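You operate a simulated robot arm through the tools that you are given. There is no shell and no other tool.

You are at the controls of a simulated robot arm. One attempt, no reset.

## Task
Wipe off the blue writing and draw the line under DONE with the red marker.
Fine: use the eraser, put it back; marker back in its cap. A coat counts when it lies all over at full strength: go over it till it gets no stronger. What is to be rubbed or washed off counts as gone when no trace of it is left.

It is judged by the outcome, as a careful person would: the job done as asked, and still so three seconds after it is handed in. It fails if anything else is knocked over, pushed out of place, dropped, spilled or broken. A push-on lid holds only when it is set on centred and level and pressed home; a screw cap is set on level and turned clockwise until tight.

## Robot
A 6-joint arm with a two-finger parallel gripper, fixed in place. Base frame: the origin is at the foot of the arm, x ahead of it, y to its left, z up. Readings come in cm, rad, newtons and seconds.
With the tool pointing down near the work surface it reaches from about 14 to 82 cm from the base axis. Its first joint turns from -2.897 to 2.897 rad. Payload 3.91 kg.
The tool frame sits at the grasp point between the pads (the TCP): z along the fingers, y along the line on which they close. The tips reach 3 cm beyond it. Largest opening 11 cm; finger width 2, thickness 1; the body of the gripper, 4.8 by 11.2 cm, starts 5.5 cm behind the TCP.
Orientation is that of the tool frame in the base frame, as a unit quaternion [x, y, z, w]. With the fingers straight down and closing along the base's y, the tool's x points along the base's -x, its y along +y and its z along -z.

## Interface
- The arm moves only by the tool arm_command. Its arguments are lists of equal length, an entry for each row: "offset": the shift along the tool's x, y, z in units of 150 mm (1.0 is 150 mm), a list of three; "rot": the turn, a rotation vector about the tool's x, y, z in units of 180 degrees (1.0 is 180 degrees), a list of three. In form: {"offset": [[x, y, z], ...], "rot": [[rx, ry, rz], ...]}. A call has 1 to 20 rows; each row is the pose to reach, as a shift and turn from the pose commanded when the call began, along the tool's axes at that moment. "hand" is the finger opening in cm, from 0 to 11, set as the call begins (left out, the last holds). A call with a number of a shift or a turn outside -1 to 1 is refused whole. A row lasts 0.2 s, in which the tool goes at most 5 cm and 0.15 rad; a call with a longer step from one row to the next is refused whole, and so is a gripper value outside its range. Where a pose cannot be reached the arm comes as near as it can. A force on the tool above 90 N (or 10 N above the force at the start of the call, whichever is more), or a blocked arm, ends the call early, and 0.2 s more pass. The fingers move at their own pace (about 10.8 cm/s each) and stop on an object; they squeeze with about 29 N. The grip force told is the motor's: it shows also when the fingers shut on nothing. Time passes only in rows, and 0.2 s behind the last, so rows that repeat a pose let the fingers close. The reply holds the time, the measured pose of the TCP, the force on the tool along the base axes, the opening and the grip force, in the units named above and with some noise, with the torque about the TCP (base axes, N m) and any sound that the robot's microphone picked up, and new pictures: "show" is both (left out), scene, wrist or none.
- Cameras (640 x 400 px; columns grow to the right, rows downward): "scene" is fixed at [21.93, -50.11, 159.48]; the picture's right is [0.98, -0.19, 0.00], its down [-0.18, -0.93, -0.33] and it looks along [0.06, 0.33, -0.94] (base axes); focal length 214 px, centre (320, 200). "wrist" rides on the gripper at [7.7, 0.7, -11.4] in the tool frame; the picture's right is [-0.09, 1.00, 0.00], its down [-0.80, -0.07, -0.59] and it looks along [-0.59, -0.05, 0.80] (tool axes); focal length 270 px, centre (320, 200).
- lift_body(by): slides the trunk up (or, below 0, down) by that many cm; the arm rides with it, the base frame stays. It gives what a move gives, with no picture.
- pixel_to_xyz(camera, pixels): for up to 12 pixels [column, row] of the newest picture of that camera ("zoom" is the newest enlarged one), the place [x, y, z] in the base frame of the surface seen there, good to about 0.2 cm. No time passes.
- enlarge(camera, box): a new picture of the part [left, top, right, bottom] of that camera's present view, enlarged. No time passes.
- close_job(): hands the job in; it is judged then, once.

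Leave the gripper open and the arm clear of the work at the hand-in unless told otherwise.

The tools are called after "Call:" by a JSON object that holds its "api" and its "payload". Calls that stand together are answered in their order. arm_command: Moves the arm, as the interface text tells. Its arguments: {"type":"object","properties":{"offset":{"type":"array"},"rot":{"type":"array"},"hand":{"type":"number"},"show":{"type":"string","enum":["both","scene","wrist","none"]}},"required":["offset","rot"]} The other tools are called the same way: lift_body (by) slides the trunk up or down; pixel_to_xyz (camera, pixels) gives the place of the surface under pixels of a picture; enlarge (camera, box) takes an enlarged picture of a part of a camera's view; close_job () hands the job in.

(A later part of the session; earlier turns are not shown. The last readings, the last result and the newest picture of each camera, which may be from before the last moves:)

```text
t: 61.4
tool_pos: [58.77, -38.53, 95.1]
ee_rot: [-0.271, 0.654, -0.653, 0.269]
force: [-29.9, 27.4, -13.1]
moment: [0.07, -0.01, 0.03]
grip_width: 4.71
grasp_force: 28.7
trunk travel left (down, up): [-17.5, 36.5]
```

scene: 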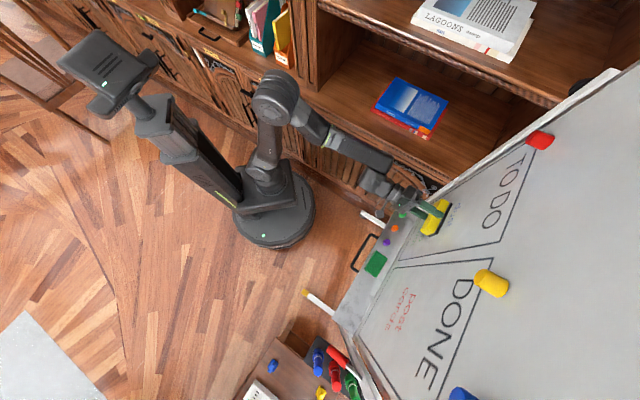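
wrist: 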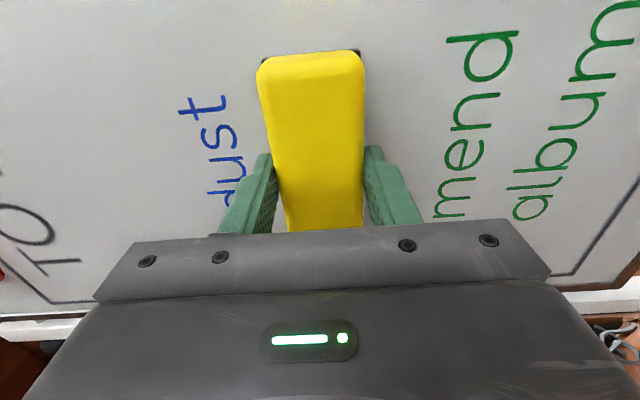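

Contact came at about 4.1 cm with 40 N now. I'll ease to a lighter pressure and stroke left and right over "maps".

Call:
{"api": "arm_command", "payload": {"offset": [[0, 0, -0.016], [-0.07, 0, -0.016], [-0.14, 0, -0.016], [-0.21, 0, -0.016], [-0.28, 0, -0.016], [-0.21, 0, -0.016], [-0.14, 0, -0.016], [-0.07, 0, -0.016], [0, 0, -0.016], [0.07, 0, -0.016], [0.14, 0, -0.016], [0.21, 0, -0.016], [0.28, 0, -0.016], [0.21, 0, -0.016], [0.14, 0, -0.016], [0.07, 0, -0.016], [0, 0, -0.016], [0, 0, -0.016]], "rot": [[0, 0, 0], [0, 0, 0], [0, 0, 0], [0, 0, 0], [0, 0, 0], [0, 0, 0], [0, 0, 0], [0, 0, 0], [0, 0, 0], [0, 0, 0], [0, 0, 0], [0, 0, 0], [0, 0, 0], [0, 0, 0], [0, 0, 0], [0, 0, 0], [0, 0, 0], [0, 0, 0]]}}

Call:
{"api": "enlarge", "payload": {"camera": "scene", "box": [340, 130, 520, 260]}}

```text
t: 65.2
tool_pos: [58.69, -38.59, 95.03]
ee_rot: [-0.271, 0.654, -0.653, 0.269]
force: [-2.6, 2.6, -0.6]
moment: [0.03, -0.04, -0.08]
grip_width: 4.66
grasp_force: 29.3
trunk travel left (down, up): [-17.5, 36.5]
```

scene: 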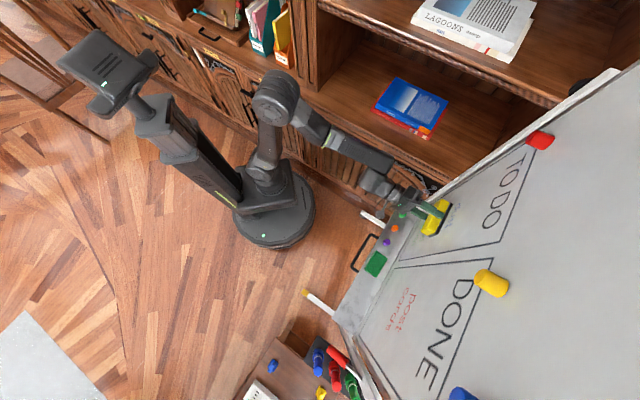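
wrist: 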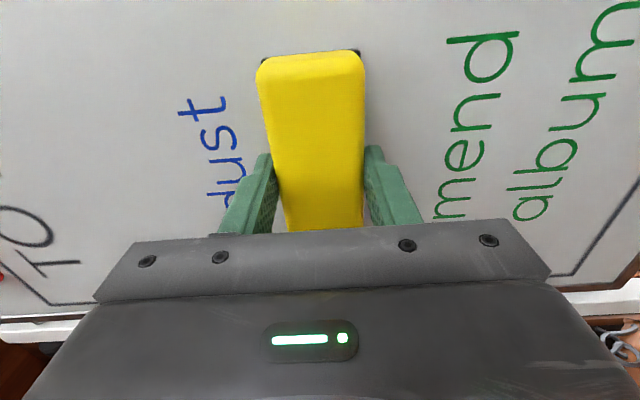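

```text
3.08 times, centred on (430, 195) of scene
```

zoom: 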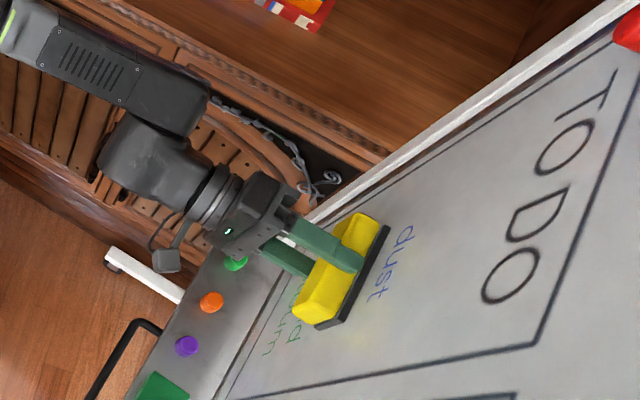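

The pressure was light, about 4 N. I'll press a little more and zigzag while working upward over "maps" toward "dust".

Call:
{"api": "arm_command", "payload": {"offset": [[-0.1, 0, 0.008], [-0.2, 0, 0.008], [-0.28, 0, 0.008], [-0.28, -0.05, 0.008], [-0.18, -0.05, 0.008], [-0.08, -0.05, 0.008], [0.02, -0.05, 0.008], [0.12, -0.05, 0.008], [0.22, -0.05, 0.008], [0.28, -0.05, 0.008], [0.28, -0.12, 0.008], [0.18, -0.12, 0.008], [0.08, -0.12, 0.008], [-0.02, -0.12, 0.008], [-0.12, -0.12, 0.008], [-0.22, -0.12, 0.008], [-0.28, -0.12, 0.008], [-0.2, -0.18, 0.008], [-0.1, -0.18, 0.008], [0, -0.18, 0.008]], "rot": [[0, 0, 0], [0, 0, 0], [0, 0, 0], [0, 0, 0], [0, 0, 0], [0, 0, 0], [0, 0, 0], [0, 0, 0], [0, 0, 0], [0, 0, 0], [0, 0, 0], [0, 0, 0], [0, 0, 0], [0, 0, 0], [0, 0, 0], [0, 0, 0], [0, 0, 0], [0, 0, 0], [0, 0, 0], [0, 0, 0]]}}

Call:
{"api": "enlarge", "payload": {"camera": "scene", "box": [340, 130, 520, 260]}}

```text
t: 69.4
tool_pos: [58.97, -38.57, 97.93]
ee_rot: [-0.27, 0.653, -0.653, 0.27]
force: [-6.1, 10.5, -1.0]
moment: [-0.17, -0.19, 0.17]
grip_width: 4.67
grasp_force: 29.1
trunk travel left (down, up): [-17.5, 36.5]
```

scene: 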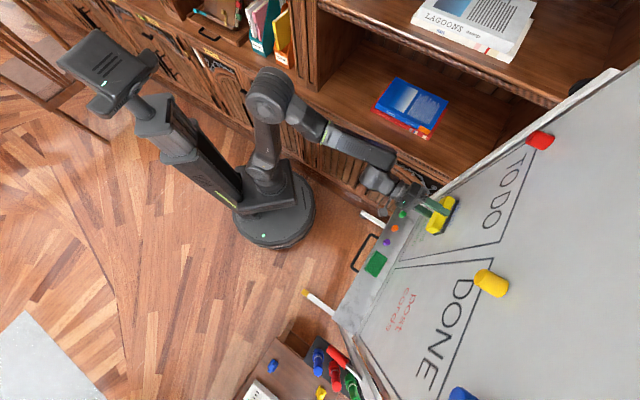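
wrist: 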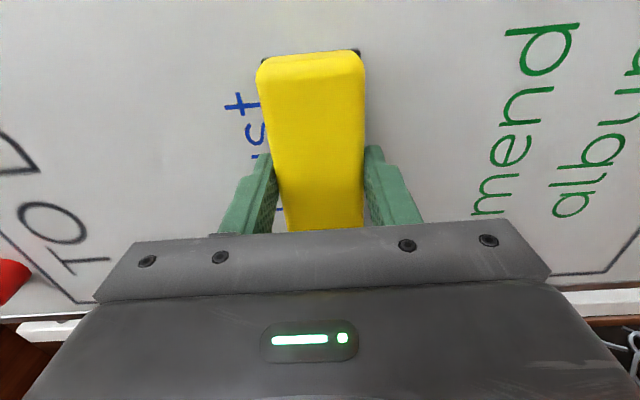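

```text
3.08 times, centred on (430, 195) of scene
```

zoom: 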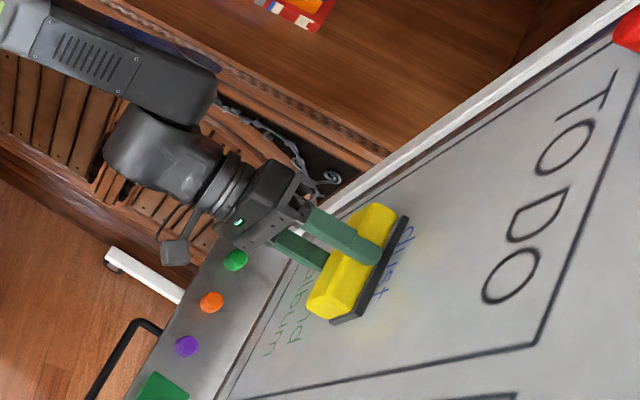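

The strokes work at about 12 N. I'll continue zigzagging upward over "dust".

Call:
{"api": "arm_command", "payload": {"offset": [[0.1, 0, 0], [0.2, 0, 0], [0.28, 0, 0], [0.28, -0.08, 0], [0.18, -0.08, 0], [0.08, -0.08, 0], [-0.02, -0.08, 0], [-0.12, -0.08, 0], [-0.22, -0.08, 0], [-0.28, -0.08, 0], [-0.28, -0.16, 0], [-0.18, -0.16, 0], [-0.08, -0.16, 0], [0.02, -0.16, 0], [0.12, -0.16, 0], [0.22, -0.16, 0], [0.28, -0.16, 0], [0.2, -0.24, 0], [0.1, -0.24, 0], [0, -0.24, 0]], "rot": [[0, 0, 0], [0, 0, 0], [0, 0, 0], [0, 0, 0], [0, 0, 0], [0, 0, 0], [0, 0, 0], [0, 0, 0], [0, 0, 0], [0, 0, 0], [0, 0, 0], [0, 0, 0], [0, 0, 0], [0, 0, 0], [0, 0, 0], [0, 0, 0], [0, 0, 0], [0, 0, 0], [0, 0, 0], [0, 0, 0]]}}

Call:
{"api": "enlarge", "payload": {"camera": "scene", "box": [340, 130, 520, 260]}}

```text
t: 73.6
tool_pos: [58.8, -38.65, 101.49]
ee_rot: [-0.27, 0.654, -0.653, 0.27]
force: [-4.4, 2.4, -0.7]
moment: [-0.06, -0.12, -0.11]
grip_width: 4.71
grasp_force: 29.3
trunk travel left (down, up): [-17.5, 36.5]
```

scene: 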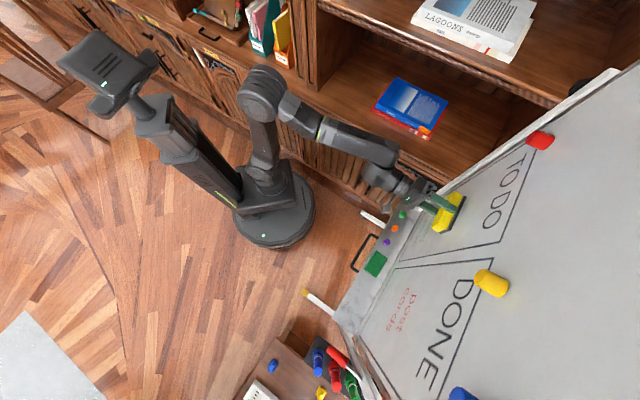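
wrist: 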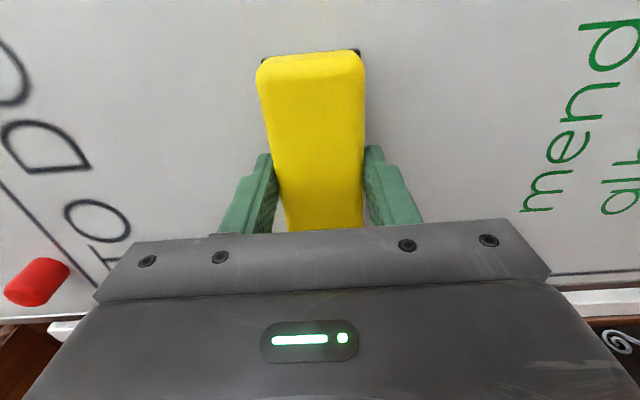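

```text
3.08 times, centred on (430, 195) of scene
```

zoom: 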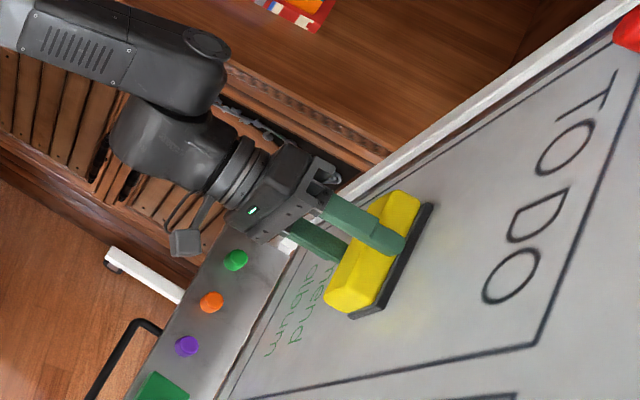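

No blue is visible any more outside the felt. I'll do one more upward pass to z≈104 with a bit more pressure, then come back down across everything.

Call:
{"api": "arm_command", "payload": {"offset": [[-0.1, 0, 0.006], [-0.2, 0, 0.006], [-0.28, 0, 0.006], [-0.28, -0.08, 0.006], [-0.18, -0.08, 0.006], [-0.08, -0.08, 0.006], [0.02, -0.08, 0.006], [0.12, -0.08, 0.006], [0.22, -0.08, 0.006], [0.28, -0.08, 0.006], [0.28, -0.18, 0.006], [0.18, -0.18, 0.006], [0.08, -0.18, 0.006], [-0.02, -0.18, 0.006], [-0.12, -0.18, 0.006], [-0.22, -0.18, 0.006], [-0.28, -0.18, 0.006], [-0.28, -0.1, 0.006], [-0.18, -0.06, 0.006], [-0.08, 0, 0.006]], "rot": [[0, 0, 0], [0, 0, 0], [0, 0, 0], [0, 0, 0], [0, 0, 0], [0, 0, 0], [0, 0, 0], [0, 0, 0], [0, 0, 0], [0, 0, 0], [0, 0, 0], [0, 0, 0], [0, 0, 0], [0, 0, 0], [0, 0, 0], [0, 0, 0], [0, 0, 0], [0, 0, 0], [0, 0, 0], [0, 0, 0]], "show": "none"}}

Call:
{"api": "arm_command", "payload": {"offset": [[0.1, 0.0, 0.002], [0.2, 0.0, 0.002], [0.34, 0.0, 0.002], [0.34, 0.1, 0.002], [0.24, 0.1, 0.002], [0.14, 0.1, 0.002], [0.04, 0.1, 0.002], [-0.06, 0.1, 0.002], [-0.16, 0.1, 0.002], [-0.22, 0.1, 0.002], [-0.22, 0.2, 0.002], [-0.12, 0.2, 0.002], [-0.02, 0.2, 0.002], [0.08, 0.2, 0.002], [0.18, 0.2, 0.002], [0.28, 0.2, 0.002], [0.34, 0.2, 0.002], [0.34, 0.3, 0.002], [0.24, 0.3, 0.002], [0.14, 0.3, 0.002]], "rot": [[0, 0, 0], [0, 0, 0], [0, 0, 0], [0, 0, 0], [0, 0, 0], [0, 0, 0], [0, 0, 0], [0, 0, 0], [0, 0, 0], [0, 0, 0], [0, 0, 0], [0, 0, 0], [0, 0, 0], [0, 0, 0], [0, 0, 0], [0, 0, 0], [0, 0, 0], [0, 0, 0], [0, 0, 0], [0, 0, 0]], "show": "both"}}

```text
t: 77.8
tool_pos: [59.81, -37.81, 101.39]
ee_rot: [-0.269, 0.654, -0.653, 0.27]
force: [-5.0, 9.2, 1.4]
moment: [-0.29, -0.19, -0.1]
grip_width: 4.68
grasp_force: 28.6
trunk travel left (down, up): [-17.5, 36.5]
```

```text
t: 82.0
tool_pos: [58.28, -39.47, 96.97]
ee_rot: [-0.27, 0.654, -0.653, 0.27]
force: [-4.8, 3.1, -1.7]
moment: [-0.13, -0.09, -0.1]
grip_width: 4.72
grasp_force: 28.7
trunk travel left (down, up): [-17.5, 36.5]
```

scene: 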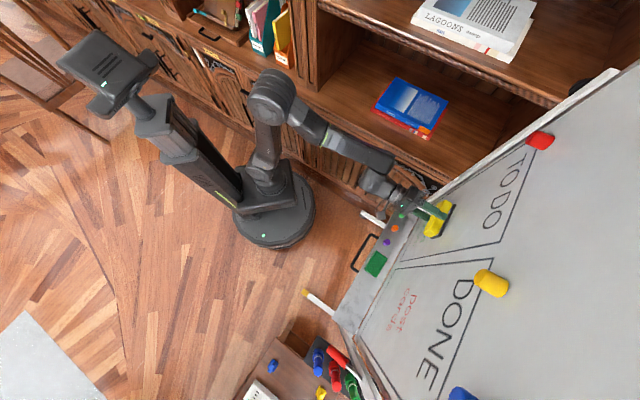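
wrist: 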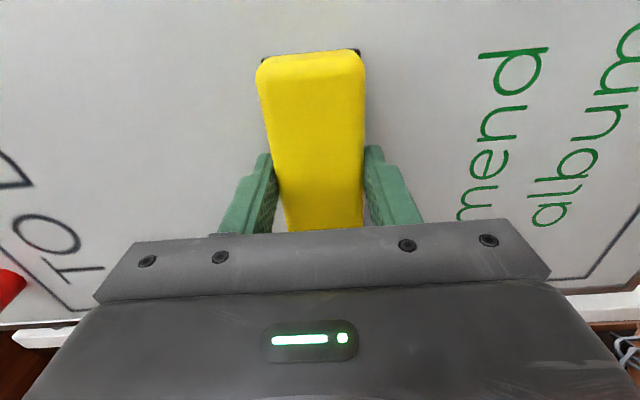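

One more low pass at z≈95 across the full width with a bit more pressure, then I'll back off to inspect the board.

Call:
{"api": "arm_command", "payload": {"offset": [[-0.05, 0.06, 0.006], [-0.14, 0.13, 0.006], [-0.24, 0.13, 0.006], [-0.34, 0.13, 0.006], [-0.4, 0.13, 0.006], [-0.3, 0.13, 0.006], [-0.2, 0.13, 0.006], [-0.1, 0.13, 0.006], [0, 0.13, 0.006], [0.1, 0.13, 0.006], [0.2, 0.13, 0.006], [0.28, 0.13, 0.006], [0.2, 0.06, 0.006], [0.1, 0.06, 0.006], [0, 0.06, 0.006], [0, 0.06, -0.1], [0, 0.06, -0.25], [0, 0.06, -0.4], [0, 0.06, -0.5], [0, 0.06, -0.5]], "rot": [[0, 0, 0], [0, 0, 0], [0, 0, 0], [0, 0, 0], [0, 0, 0], [0, 0, 0], [0, 0, 0], [0, 0, 0], [0, 0, 0], [0, 0, 0], [0, 0, 0], [0, 0, 0], [0, 0, 0], [0, 0, 0], [0, 0, 0], [0, 0, 0], [0, 0, 0], [0, 0, 0], [0, 0, 0], [0, 0, 0]]}}

Call:
{"api": "enlarge", "payload": {"camera": "wrist", "box": [0, 0, 640, 250]}}

Call:
{"api": "enlarge", "payload": {"camera": "scene", "box": [400, 160, 500, 240]}}

```text
t: 86.2
tool_pos: [53.0, -34.07, 95.89]
ee_rot: [-0.27, 0.655, -0.652, 0.27]
force: [0.3, -0.3, 0.5]
moment: [0.02, -0.01, 0.02]
grip_width: 4.66
grasp_force: 29.2
trunk travel left (down, up): [-17.5, 36.5]
```

scene: 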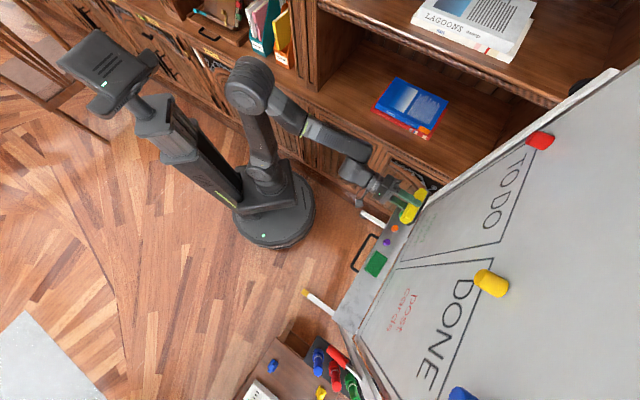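
wrist: 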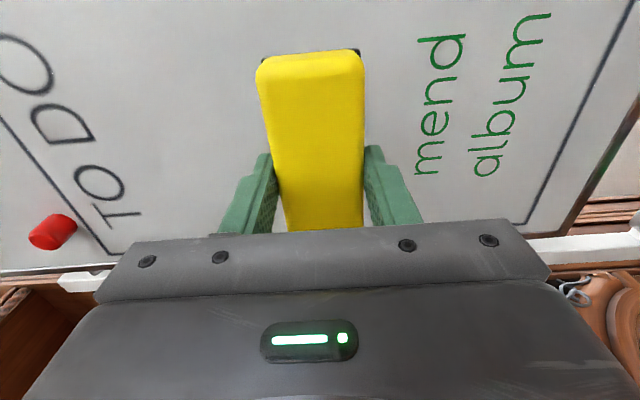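

```text
1.00 times, centred on (320, 125) of wrist (not enlarged: the box is as wide or as high as the picture)
```

zoom: 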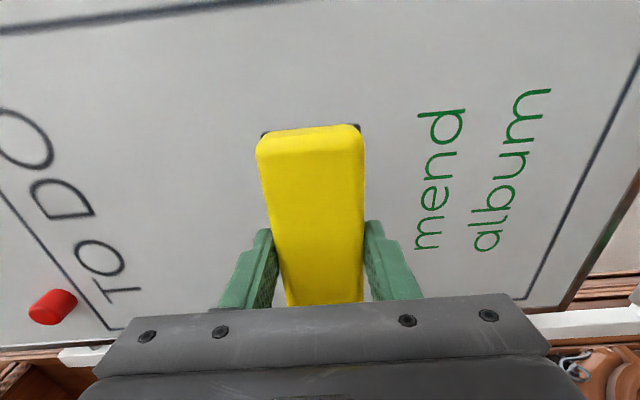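

```text
5.00 times, centred on (450, 200) of scene
```

zoom: 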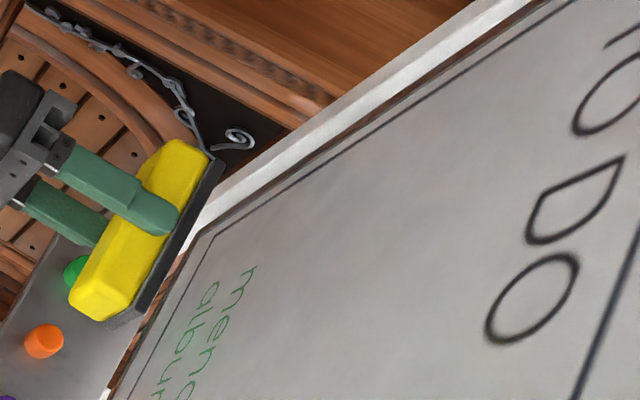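

In the scene zoom the blue words look entirely gone, with green, red and black untouched. I'll check for faint traces with a tighter zoom.

Call:
{"api": "enlarge", "payload": {"camera": "scene", "box": [435, 185, 475, 225]}}

Call:
{"api": "enlarge", "payload": {"camera": "wrist", "box": [120, 0, 280, 170]}}

Call:
{"api": "enlarge", "payload": {"camera": "wrist", "box": [350, 0, 480, 150]}}

```text
10.00 times, centred on (455, 205) of scene
```

zoom: 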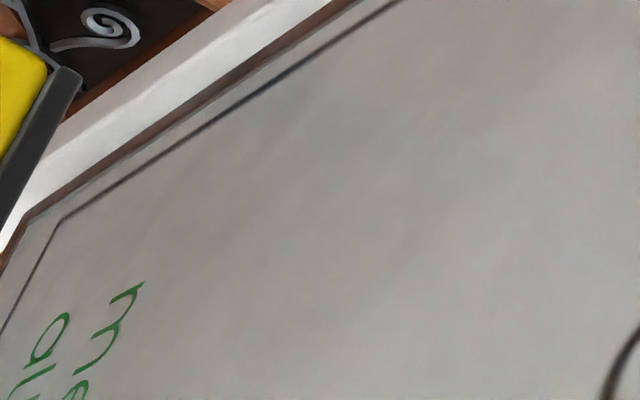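

```text
2.35 times, centred on (200, 85) of wrist
```

zoom: 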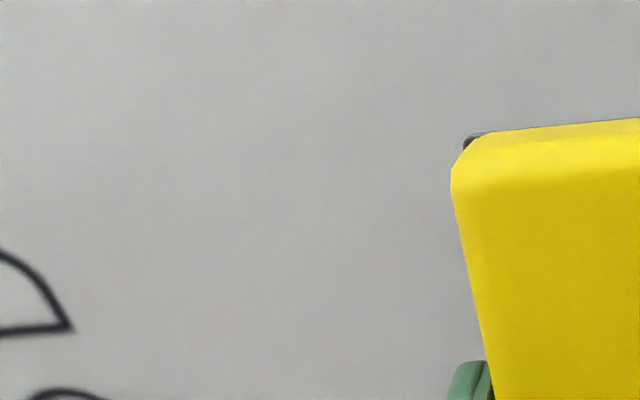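

```text
2.67 times, centred on (415, 75) of wrist
```

zoom: 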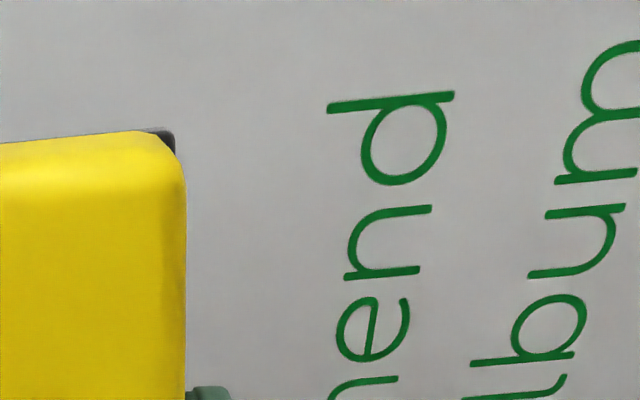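

It looks clean. I'll shift the hand down 8 cm to view the spot that the eraser was hiding from the wrist camera.

Call:
{"api": "arm_command", "payload": {"offset": [[-0.1, 0.1, 0], [-0.2, 0.2, 0], [-0.3, 0.3, 0], [-0.35, 0.4, 0], [-0.35, 0.5, 0], [-0.35, 0.5, 0]], "rot": [[0, 0, 0], [0, 0, 0], [0, 0, 0], [0, 0, 0], [0, 0, 0], [0, 0, 0]]}}

Call:
{"api": "enlarge", "payload": {"camera": "wrist", "box": [0, 0, 320, 200]}}

```text
t: 87.6
tool_pos: [56.81, -30.39, 88.6]
ee_rot: [-0.27, 0.654, -0.653, 0.27]
force: [0.8, 0.7, -0.6]
moment: [0.03, 0.02, 0.0]
grip_width: 4.72
grasp_force: 28.8
trunk travel left (down, up): [-17.5, 36.5]
```

scene: 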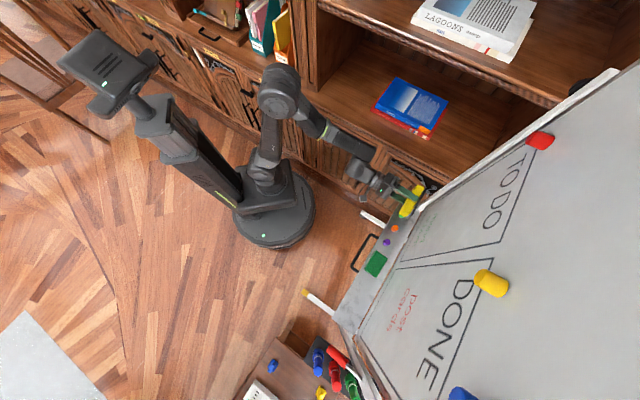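
wrist: 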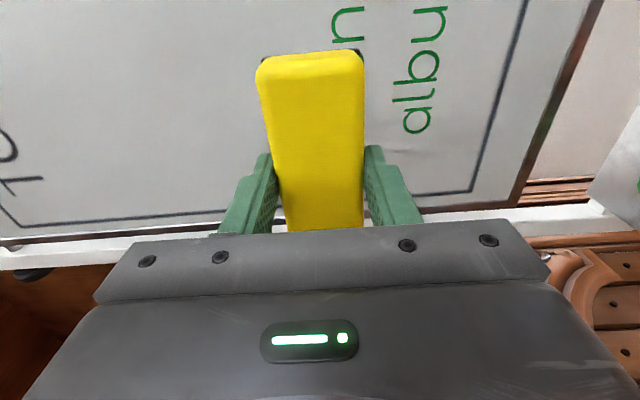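

```text
2.00 times, centred on (160, 100) of wrist
```

zoom: 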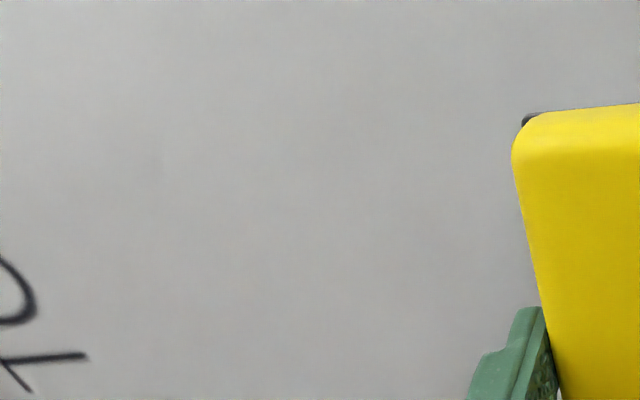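

The area is fully clean. Now I'll bring the eraser back: tilt the tool down again while moving right along the board at a safe distance.

Call:
{"api": "arm_command", "payload": {"offset": [[0.0625, 0, -0.03], [0.125, 0, -0.06], [0.1875, 0, -0.09], [0.25, 0, -0.12], [0.3125, 0, -0.15], [0.375, 0, -0.18], [0.4375, 0, -0.21], [0.5, 0, -0.24], [0.5625, 0, -0.27], [0.625, 0, -0.3], [0.6875, 0, -0.33], [0.75, 0, -0.36], [0.8125, 0, -0.39], [0.875, 0, -0.4], [0.9375, 0, -0.4], [1.0, 0, -0.4], [1.0, 0, -0.4]], "rot": [[-0.0302, 0, 0], [-0.0604, 0, 0], [-0.0906, 0, 0], [-0.1208, 0, 0], [-0.151, 0, 0], [-0.1812, 0, 0], [-0.2115, 0, 0], [-0.2417, 0, 0], [-0.2719, 0, 0], [-0.3021, 0, 0], [-0.3323, 0, 0], [-0.3625, 0, 0], [-0.3927, 0, 0], [-0.4229, 0, 0], [-0.4531, 0, 0], [-0.4833, 0, 0], [-0.4833, 0, 0]]}}

```text
t: 91.2
tool_pos: [41.82, -36.82, 88.57]
ee_rot: [-0.381, 0.924, -0.024, 0.009]
force: [0.3, 0.6, -0.8]
moment: [-0.01, 0.05, 0.01]
grip_width: 4.68
grasp_force: 29.4
out of reach, approached as far as the arm can: row 4, 5, 6, 7, 8, 9, 10, 11, 12, 13
trunk travel left (down, up): [-17.5, 36.5]
```

scene: 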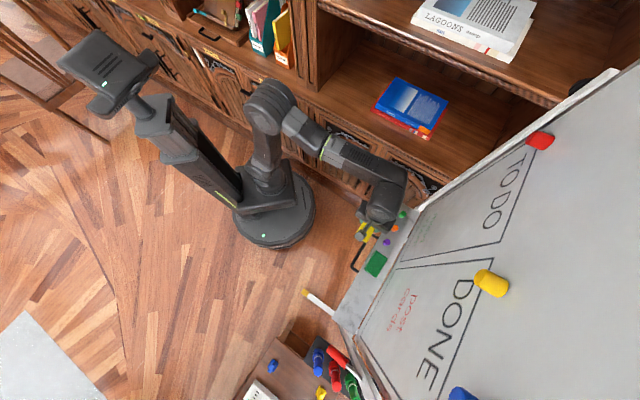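
wrist: 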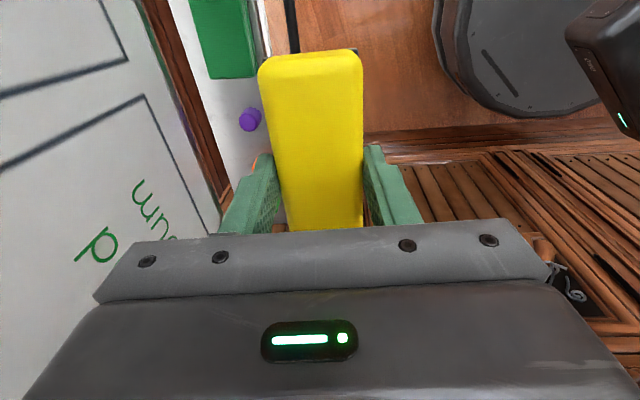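

The tool is down again at d≈17 cm. I'll move right 15 cm along the board, then the rest, staying clear of it.

Call:
{"api": "arm_command", "payload": {"offset": [[0.1, 0, 0], [0.2, 0, 0], [0.3, 0, 0], [0.4, 0, 0], [0.5, 0, 0], [0.6, 0, 0], [0.7, 0, 0], [0.8, 0, 0], [0.9, 0, 0], [1.0, 0, 0], [1.0, 0, 0]], "rot": [[0, 0, 0], [0, 0, 0], [0, 0, 0], [0, 0, 0], [0, 0, 0], [0, 0, 0], [0, 0, 0], [0, 0, 0], [0, 0, 0], [0, 0, 0], [0, 0, 0]], "show": "none"}}

Call:
{"api": "arm_command", "payload": {"offset": [[0.1, 0, 0.1], [0.2, 0, 0.2], [0.3, 0, 0.3], [0.367, 0, 0.4], [0.367, 0, 0.5], [0.367, 0, 0.6], [0.367, 0, 0.7], [0.367, 0, 0.8], [0.367, 0, 0.8]], "rot": [[0, 0, 0], [0, 0, 0], [0, 0, 0], [0, 0, 0], [0, 0, 0], [0, 0, 0], [0, 0, 0], [0, 0, 0], [0, 0, 0]]}}

```text
t: 93.6
tool_pos: [31.35, -47.46, 88.48]
ee_rot: [-0.382, 0.924, -0.023, 0.01]
force: [-0.4, 0.4, -1.4]
moment: [-0.02, 0.05, -0.03]
grip_width: 4.71
grasp_force: 28.5
trunk travel left (down, up): [-17.5, 36.5]
```

```text
t: 95.6
tool_pos: [27.8, -51.55, 76.44]
ee_rot: [-0.381, 0.924, -0.024, 0.01]
force: [-0.5, -0.6, -1.4]
moment: [-0.01, -0.03, -0.03]
grip_width: 4.7
grasp_force: 29.3
trunk travel left (down, up): [-17.5, 36.5]
```

scene: 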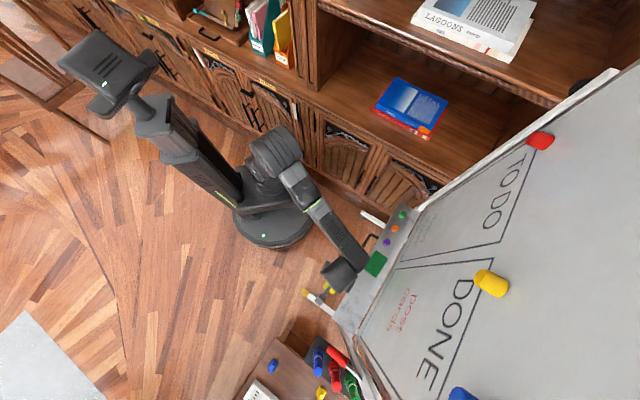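
wrist: 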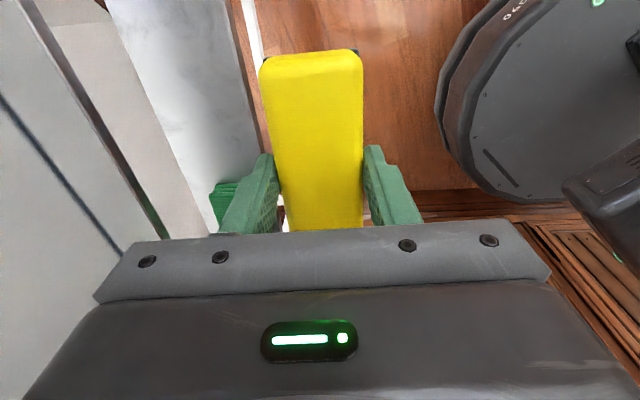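

Now I'll bring the eraser back over its place on the tray, stopping about 6 cm above it.

Call:
{"api": "arm_command", "payload": {"offset": [[0.0015, -0.075, 0.05], [0.003, -0.15, 0.1], [0.0045, -0.225, 0.15], [0.006, -0.3, 0.2], [0.0075, -0.375, 0.26], [0.009, -0.45, 0.31], [0.0105, -0.525, 0.36], [0.012, -0.6, 0.41], [0.0135, -0.673, 0.463], [0.0135, -0.673, 0.463]], "rot": [[0, 0, 0], [0, 0, 0], [0, 0, 0], [0, 0, 0], [0, 0, 0], [0, 0, 0], [0, 0, 0], [0, 0, 0], [0, 0, 0], [0, 0, 0]]}}

Call:
{"api": "enlarge", "payload": {"camera": "wrist", "box": [80, 0, 440, 240]}}

```text
t: 97.8
tool_pos: [35.03, -59.23, 69.95]
ee_rot: [-0.382, 0.924, -0.023, 0.01]
force: [-0.8, 0.8, -0.7]
moment: [0.02, -0.01, 0.0]
grip_width: 4.7
grasp_force: 29.3
trunk travel left (down, up): [-17.5, 36.5]
```

scene: 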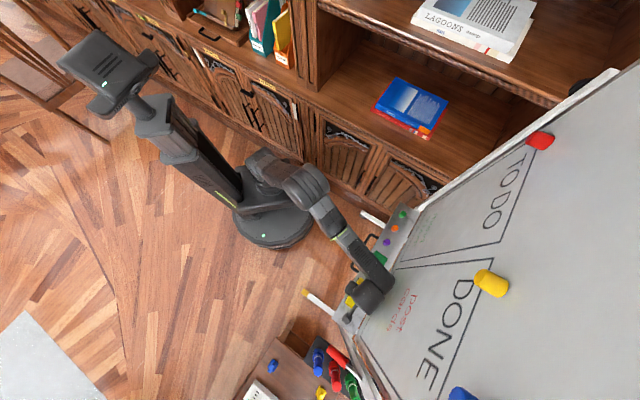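
wrist: 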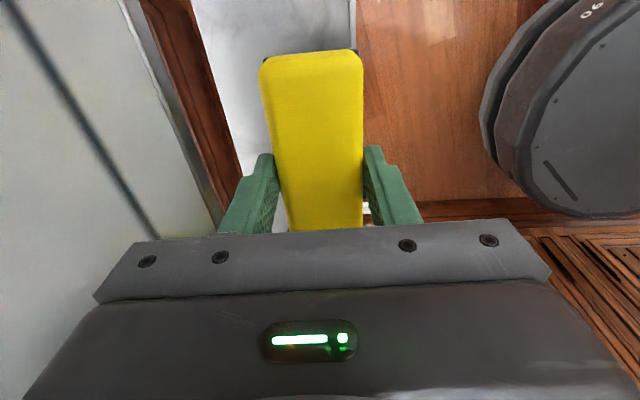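

```text
1.67 times, centred on (260, 120) of wrist
```

zoom: 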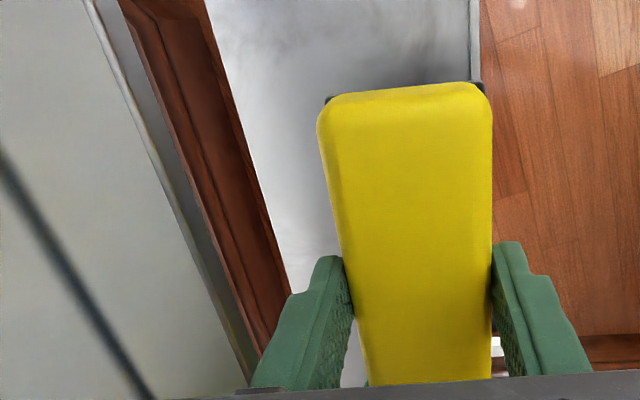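

It's over its place, about 0.1 cm nearer the board than at pick-up, so it clears the lip. I'll lower to just above the tray, then step down gently to contact.

Call:
{"api": "arm_command", "payload": {"offset": [[0, 0, 0.07], [0, 0, 0.14], [0, 0, 0.21], [0, 0, 0.28], [0, 0, 0.33], [0, 0, 0.36], [0, 0, 0.38], [0, 0, 0.39], [0, 0, 0.4], [0, 0, 0.4]], "rot": [[0, 0, 0], [0, 0, 0], [0, 0, 0], [0, 0, 0], [0, 0, 0], [0, 0, 0], [0, 0, 0], [0, 0, 0], [0, 0, 0], [0, 0, 0]]}}

Call:
{"api": "enlarge", "payload": {"camera": "wrist", "box": [80, 0, 440, 240]}}

```text
t: 100.0
tool_pos: [35.34, -59.5, 64.27]
ee_rot: [-0.381, 0.924, -0.024, 0.01]
force: [0.0, 0.5, 12.6]
moment: [-0.29, 0.71, -0.05]
grip_width: 4.72
grasp_force: 29.3
trunk travel left (down, up): [-17.5, 36.5]
```

scene: 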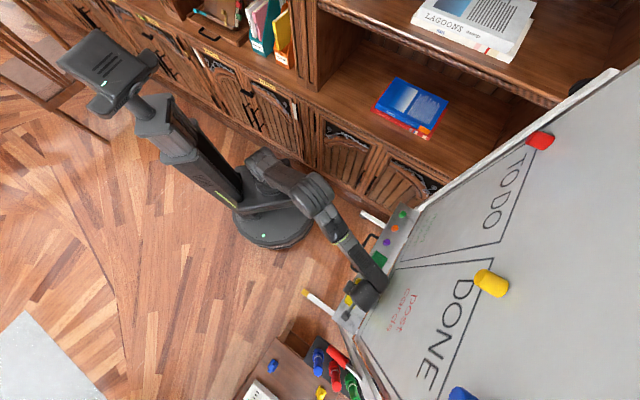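
wrist: 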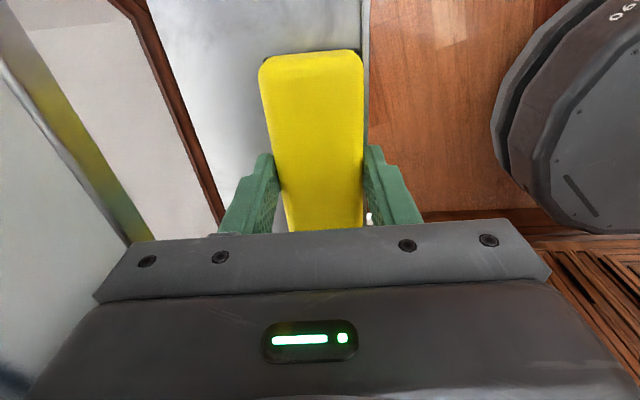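

```text
1.67 times, centred on (260, 120) of wrist
```

zoom: 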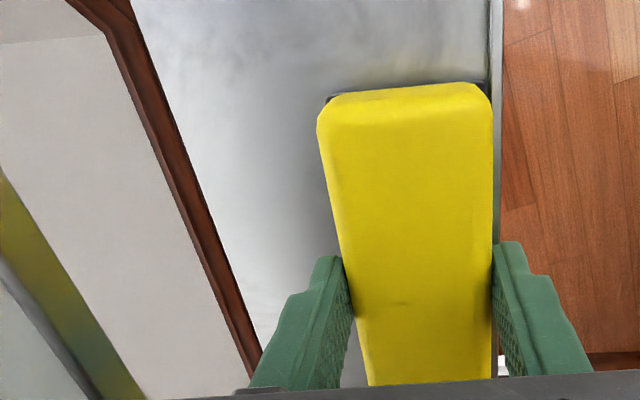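

The eraser touches the tray (12.6 N), its rack-side end slightly first. I'll press 0.2 cm more to level it, then open to 7.5 cm.

Call:
{"api": "arm_command", "payload": {"offset": [[0, 0, 0.008], [0, 0, 0.015], [0, 0, 0.015]], "rot": [[0, 0, 0], [0, 0, 0], [0, 0, 0]], "show": "none"}}

Call:
{"api": "arm_command", "payload": {"offset": [[0, 0, 0], [0, 0, 0], [0, 0, 0]], "rot": [[0, 0, 0], [0, 0, 0], [0, 0, 0]], "hand": 7.5}}

Call:
{"api": "enlarge", "payload": {"camera": "wrist", "box": [80, 0, 440, 240]}}

```text
t: 100.8
tool_pos: [35.21, -59.54, 64.09]
ee_rot: [-0.382, 0.924, -0.024, 0.01]
force: [4.3, -4.2, 22.6]
moment: [0.15, 0.14, -0.06]
grip_width: 4.77
grasp_force: 28.5
trunk travel left (down, up): [-17.5, 36.5]
```

```text
t: 101.6
tool_pos: [35.21, -59.52, 63.83]
ee_rot: [-0.382, 0.924, -0.022, 0.009]
force: [-0.4, 0.7, -0.2]
moment: [0.02, -0.01, -0.01]
grip_width: 7.49
grasp_force: 0.1
trunk travel left (down, up): [-17.5, 36.5]
```

scene: 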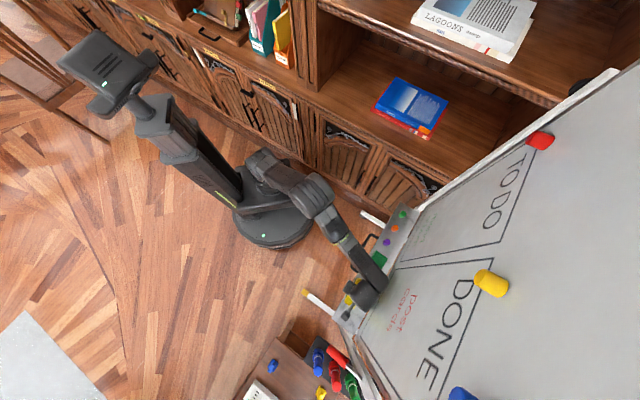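
wrist: 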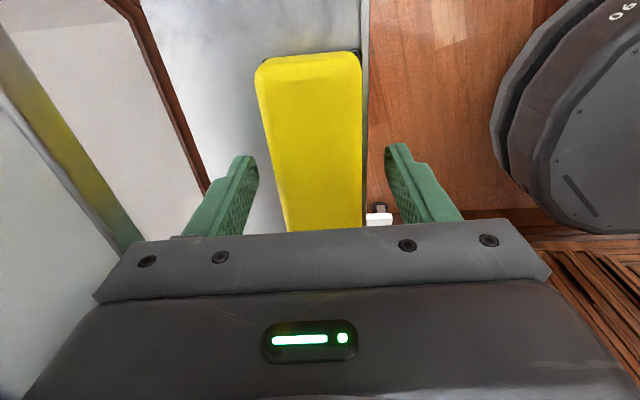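

```text
1.67 times, centred on (260, 120) of wrist
```

zoom: 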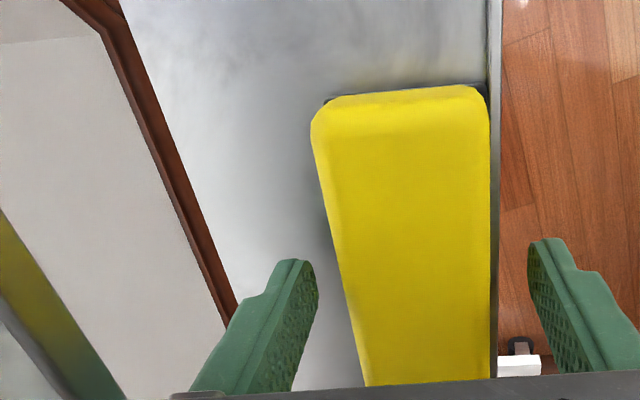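

Released; the eraser lies flat inside the lip. I'll rise along the tool axis, then back away from the board.

Call:
{"api": "arm_command", "payload": {"offset": [[0, 0, -0.05], [0, 0, -0.12], [0, 0, -0.2], [0, 0, -0.3], [0, 0, -0.4], [0, 0, -0.5], [0, 0.06, -0.6], [0, 0.16, -0.7], [0, 0.28, -0.8], [0, 0.4, -0.8], [0, 0.5, -0.8], [0, 0.6, -0.8], [0, 0.6, -0.8]], "rot": [[0, 0, 0], [0, 0, 0], [0, 0, 0], [0, 0, 0], [0, 0, 0], [0, 0, 0], [0, 0, 0], [0, 0, 0], [0, 0, 0], [0, 0, 0], [0, 0, 0], [0, 0, 0], [0, 0, 0]]}}

Call:
{"api": "enlarge", "payload": {"camera": "wrist", "box": [80, 0, 440, 240]}}

Call:
{"api": "enlarge", "payload": {"camera": "scene", "box": [320, 230, 440, 330]}}

```text
t: 104.4
tool_pos: [28.42, -52.66, 75.43]
ee_rot: [-0.382, 0.924, -0.023, 0.01]
force: [-0.2, -0.4, -0.1]
moment: [0.0, 0.04, -0.05]
grip_width: 7.48
grasp_force: 0.0
trunk travel left (down, up): [-17.5, 36.5]
```

scene: 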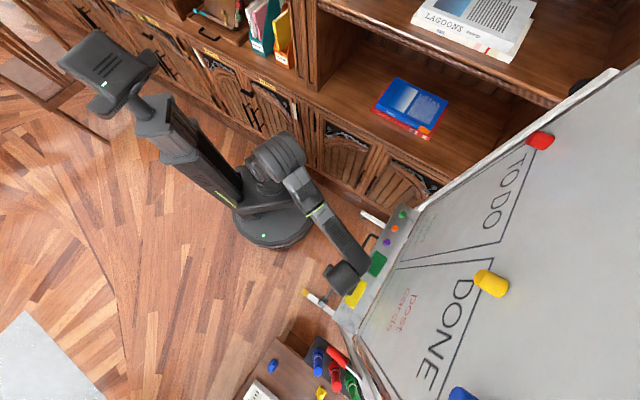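
wrist: 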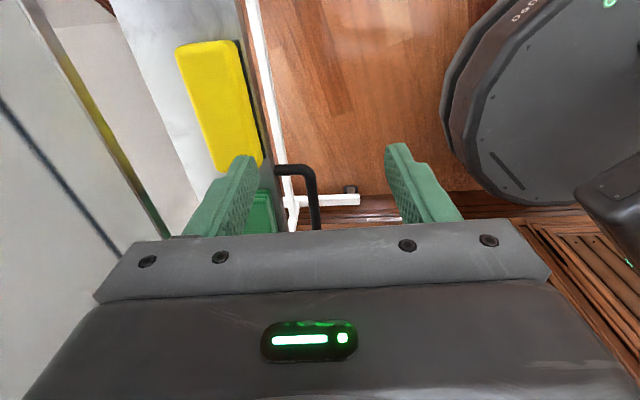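

```text
1.67 times, centred on (260, 120) of wrist
```

zoom: 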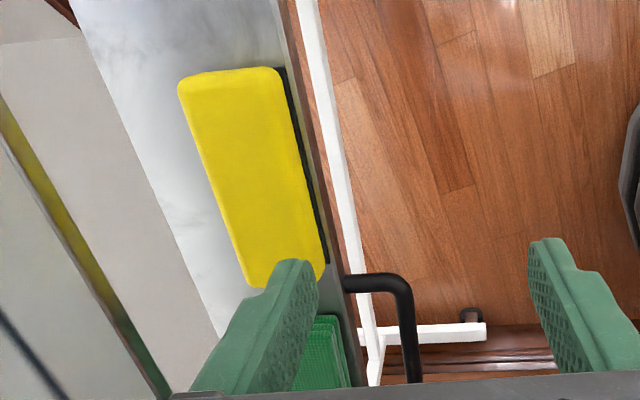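

```text
4.00 times, centred on (380, 280) of scene
```

zoom: 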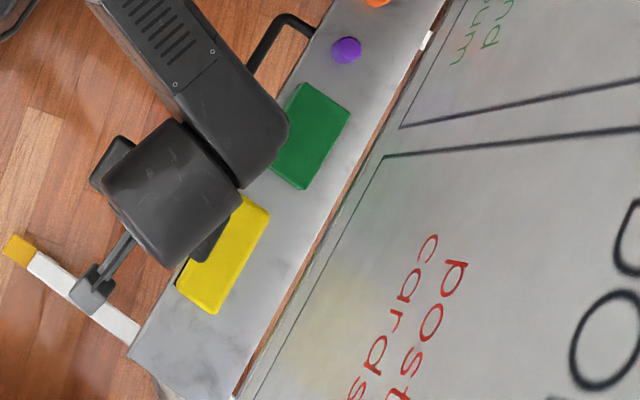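

The gap between tray and board looks slightly wider than before, with a brown line visible. I'll re-measure the board plane to see whether it has moved.

Call:
{"api": "pixel_to_xyz", "payload": {"camera": "scene", "pixels": [[450, 230], [460, 340], [400, 300], [500, 210], [600, 250], [430, 215], [470, 200], [380, 330], [560, 300], [520, 180], [600, 120], [440, 380]]}}

Call:
{"api": "enlarge", "payload": {"camera": "scene", "box": [340, 60, 640, 250]}}

Call:
{"api": "enlarge", "payload": {"camera": "scene", "box": [240, 250, 480, 400]}}

```text
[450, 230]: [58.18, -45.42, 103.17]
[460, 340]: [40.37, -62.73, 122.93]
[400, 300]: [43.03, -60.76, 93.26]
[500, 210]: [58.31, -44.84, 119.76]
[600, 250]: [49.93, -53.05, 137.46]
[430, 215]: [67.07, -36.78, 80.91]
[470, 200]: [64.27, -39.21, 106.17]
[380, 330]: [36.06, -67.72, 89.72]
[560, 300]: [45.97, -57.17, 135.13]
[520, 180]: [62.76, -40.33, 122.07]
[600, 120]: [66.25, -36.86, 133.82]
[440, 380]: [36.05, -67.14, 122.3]
```

```text
2.11 times, centred on (490, 155) of scene
```

zoom: 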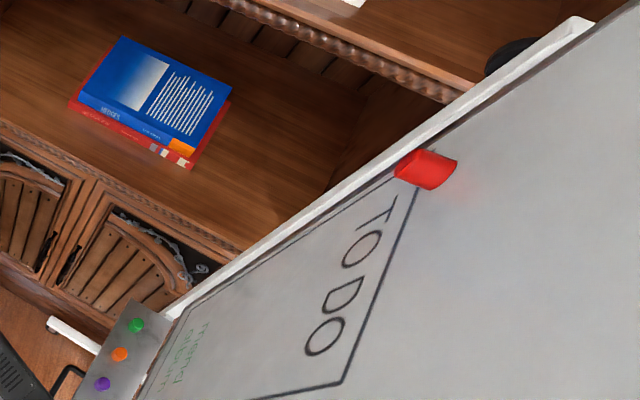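

```text
2.67 times, centred on (360, 325) of scene
```

zoom: 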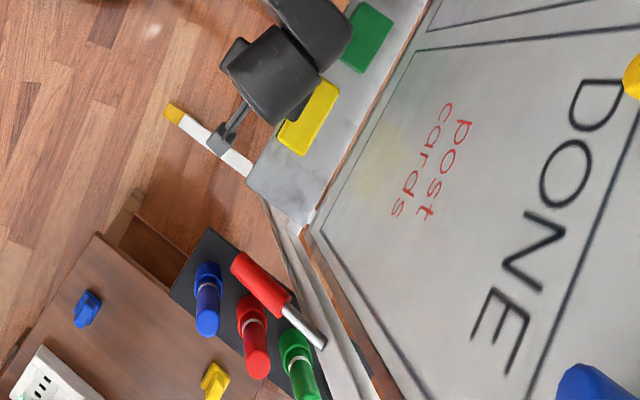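

The lower part of the board has tipped back about 0.5 cm at z≈85 (0.7°), pivoting near z≈122, from my first firm press. I'll use light force from now on and consider straightening it at the end. Next is the red marker: I'll raise the trunk 22 cm and look at the rack.

Call:
{"api": "lift_body", "payload": {"by": 22}}

Call:
{"api": "arm_command", "payload": {"offset": [[0.08, 0, -0.05], [0.16, 0, -0.1], [0.24, 0, -0.15], [0.32, 0, -0.2], [0.4, 0, -0.25], [0.48, 0, -0.3], [0.56, 0, -0.35], [0.64, 0, -0.4], [0.72, 0, -0.45], [0.8, 0, -0.5], [0.8, 0, -0.5]], "rot": [[0, 0, 0], [0, 0, 0], [-0.004, 0, 0], [-0.006, 0, 0], [-0.008, 0, 0], [-0.01, 0, 0], [-0.012, 0, 0], [-0.014, 0, 0], [-0.016, 0, 0], [-0.0165, 0, 0], [-0.0165, 0, 0]]}}

Call:
{"api": "enlarge", "payload": {"camera": "wrist", "box": [0, 0, 360, 225]}}

```text
t: 106.7
tool_pos: [28.47, -52.75, 97.4]
ee_rot: [-0.382, 0.924, -0.023, 0.01]
force: [0.3, 0.0, 0.4]
moment: [0.01, 0.0, 0.01]
grip_width: 7.49
grasp_force: 0.0
trunk travel left (down, up): [-39.5, 14.5]
```

```text
t: 109.1
tool_pos: [19.76, -60.85, 104.97]
ee_rot: [-0.382, 0.924, 0.001, 0.0]
force: [-0.3, -0.2, 0.1]
moment: [0.02, -0.04, 0.0]
grip_width: 7.5
grasp_force: 0.1
trunk travel left (down, up): [-39.5, 14.5]
```

scene: 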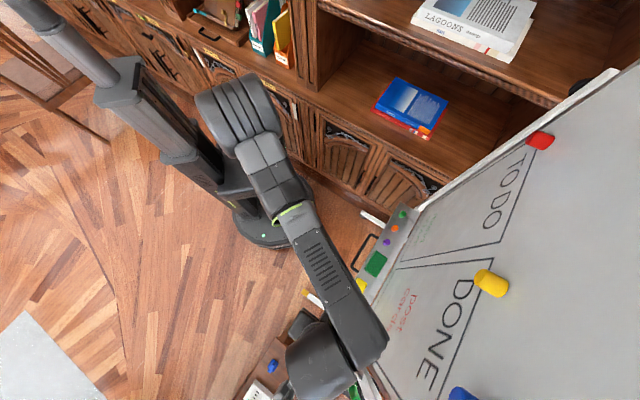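
wrist: 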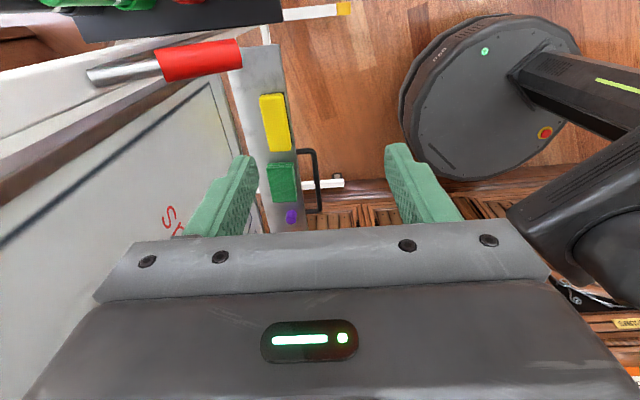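

```text
1.78 times, centred on (180, 112) of wrist
```

zoom: 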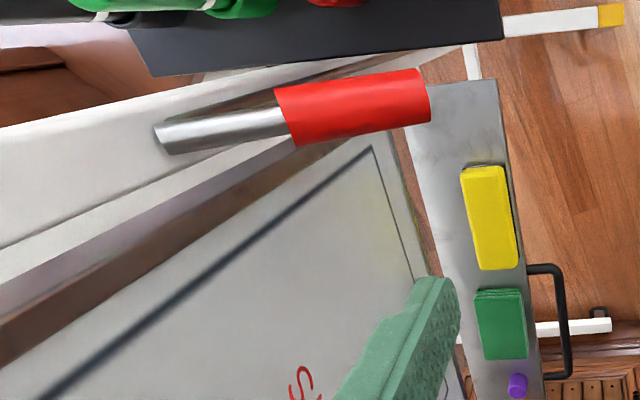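

The tool points exactly down. The red-gripped lever belongs to the board frame, and the rack is just beyond it. I'll move further right and toward the rack, staying at z≈105, to see the markers from above.

Call:
{"api": "arm_command", "payload": {"offset": [[0.08, -0.053, 0], [0.16, -0.105, 0], [0.24, -0.158, 0], [0.32, -0.21, 0], [0.4, -0.263, 0], [0.48, -0.316, 0], [0.56, -0.37, 0], [0.64, -0.42, 0], [0.72, -0.474, 0], [0.8, -0.527, 0], [0.8, -0.527, 0]], "rot": [[0, 0, 0], [0, 0, 0], [0, 0, 0], [0, 0, 0], [0, 0, 0], [0, 0, 0], [0, 0, 0], [0, 0, 0], [0, 0, 0], [0, 0, 0], [0, 0, 0]]}}

Call:
{"api": "enlarge", "payload": {"camera": "wrist", "box": [100, 0, 460, 225]}}

```text
t: 111.5
tool_pos: [16.71, -73.65, 104.37]
ee_rot: [-0.382, 0.924, 0.0, 0.0]
force: [0.1, -0.1, 0.1]
moment: [-0.02, 0.01, 0.02]
grip_width: 7.52
grasp_force: 0.0
out of reach, approached as far as the arm can: row 10, 11
trunk travel left (down, up): [-39.5, 14.5]
```

scene: 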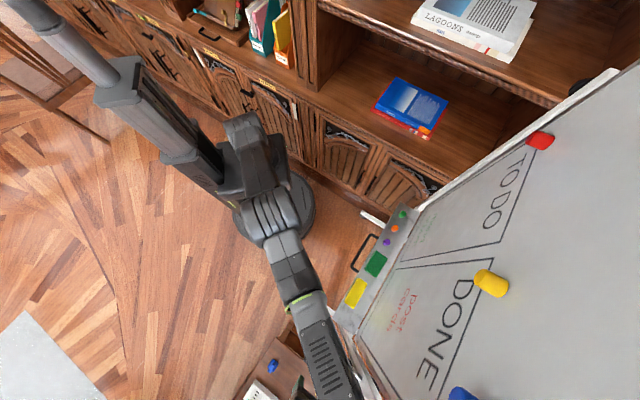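
wrist: 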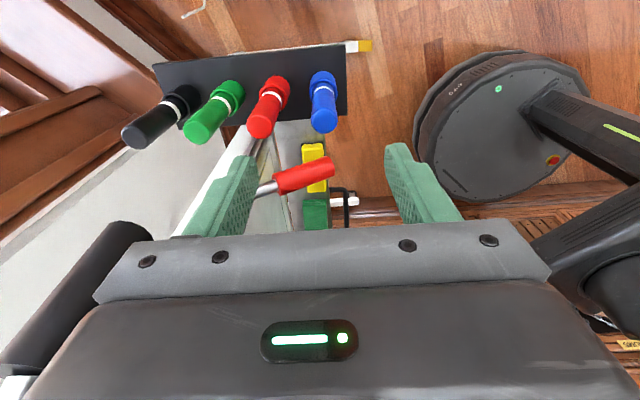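

```text
1.78 times, centred on (280, 112) of wrist
```

zoom: 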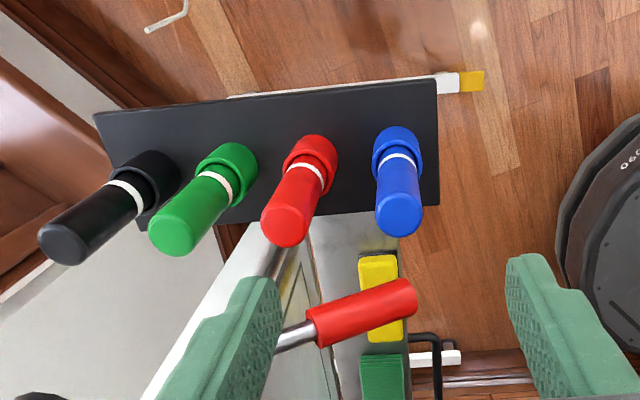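

The reach is nearly at its limit at this height, so I'll use the trunk for vertical moves. I see black, green, red and blue markers, the red one at (280,100). I'll measure the markers, the lever and the dark cylinder at the left edge.

Call:
{"api": "pixel_to_xyz", "payload": {"camera": "wrist", "pixels": [[60, 300], [120, 235], [20, 350], [260, 128], [250, 120], [270, 118], [275, 100], [322, 120], [198, 132], [330, 168], [275, 185], [262, 190]]}}

Call:
{"api": "pixel_to_xyz", "payload": {"camera": "zoom", "pixels": [[285, 225], [285, 240], [268, 215], [303, 215], [310, 175], [310, 145], [335, 165], [290, 160], [398, 222], [175, 235], [330, 150], [300, 135]]}}

Call:
{"api": "enlarge", "payload": {"camera": "wrist", "box": [210, 50, 350, 140]}}

```text
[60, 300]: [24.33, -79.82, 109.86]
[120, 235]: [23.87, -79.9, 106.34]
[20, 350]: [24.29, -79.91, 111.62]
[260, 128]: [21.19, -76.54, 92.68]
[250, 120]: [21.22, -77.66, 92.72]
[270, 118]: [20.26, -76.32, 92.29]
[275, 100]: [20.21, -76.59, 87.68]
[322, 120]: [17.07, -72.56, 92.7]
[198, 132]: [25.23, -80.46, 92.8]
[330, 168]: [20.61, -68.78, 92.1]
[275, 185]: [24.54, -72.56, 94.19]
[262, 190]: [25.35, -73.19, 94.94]
```

```text
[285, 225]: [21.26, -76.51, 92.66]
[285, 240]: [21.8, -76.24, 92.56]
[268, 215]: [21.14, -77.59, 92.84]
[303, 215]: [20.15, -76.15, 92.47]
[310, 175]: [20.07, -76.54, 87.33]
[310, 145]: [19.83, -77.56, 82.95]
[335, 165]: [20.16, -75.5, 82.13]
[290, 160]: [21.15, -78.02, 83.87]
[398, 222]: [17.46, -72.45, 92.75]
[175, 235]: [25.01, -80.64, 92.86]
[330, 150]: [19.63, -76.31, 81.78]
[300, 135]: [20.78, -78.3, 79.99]
```

```text
4.44 times, centred on (280, 95) of wrist
```

zoom: 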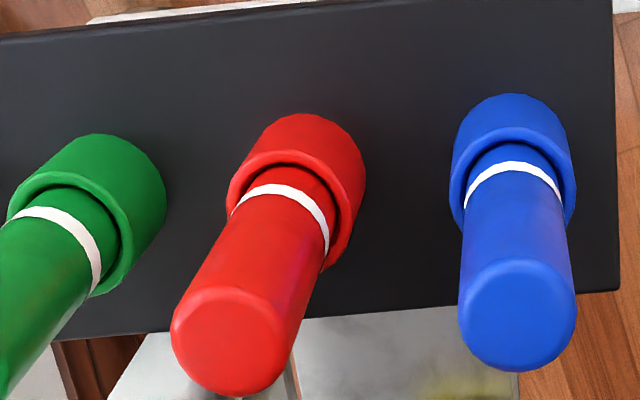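

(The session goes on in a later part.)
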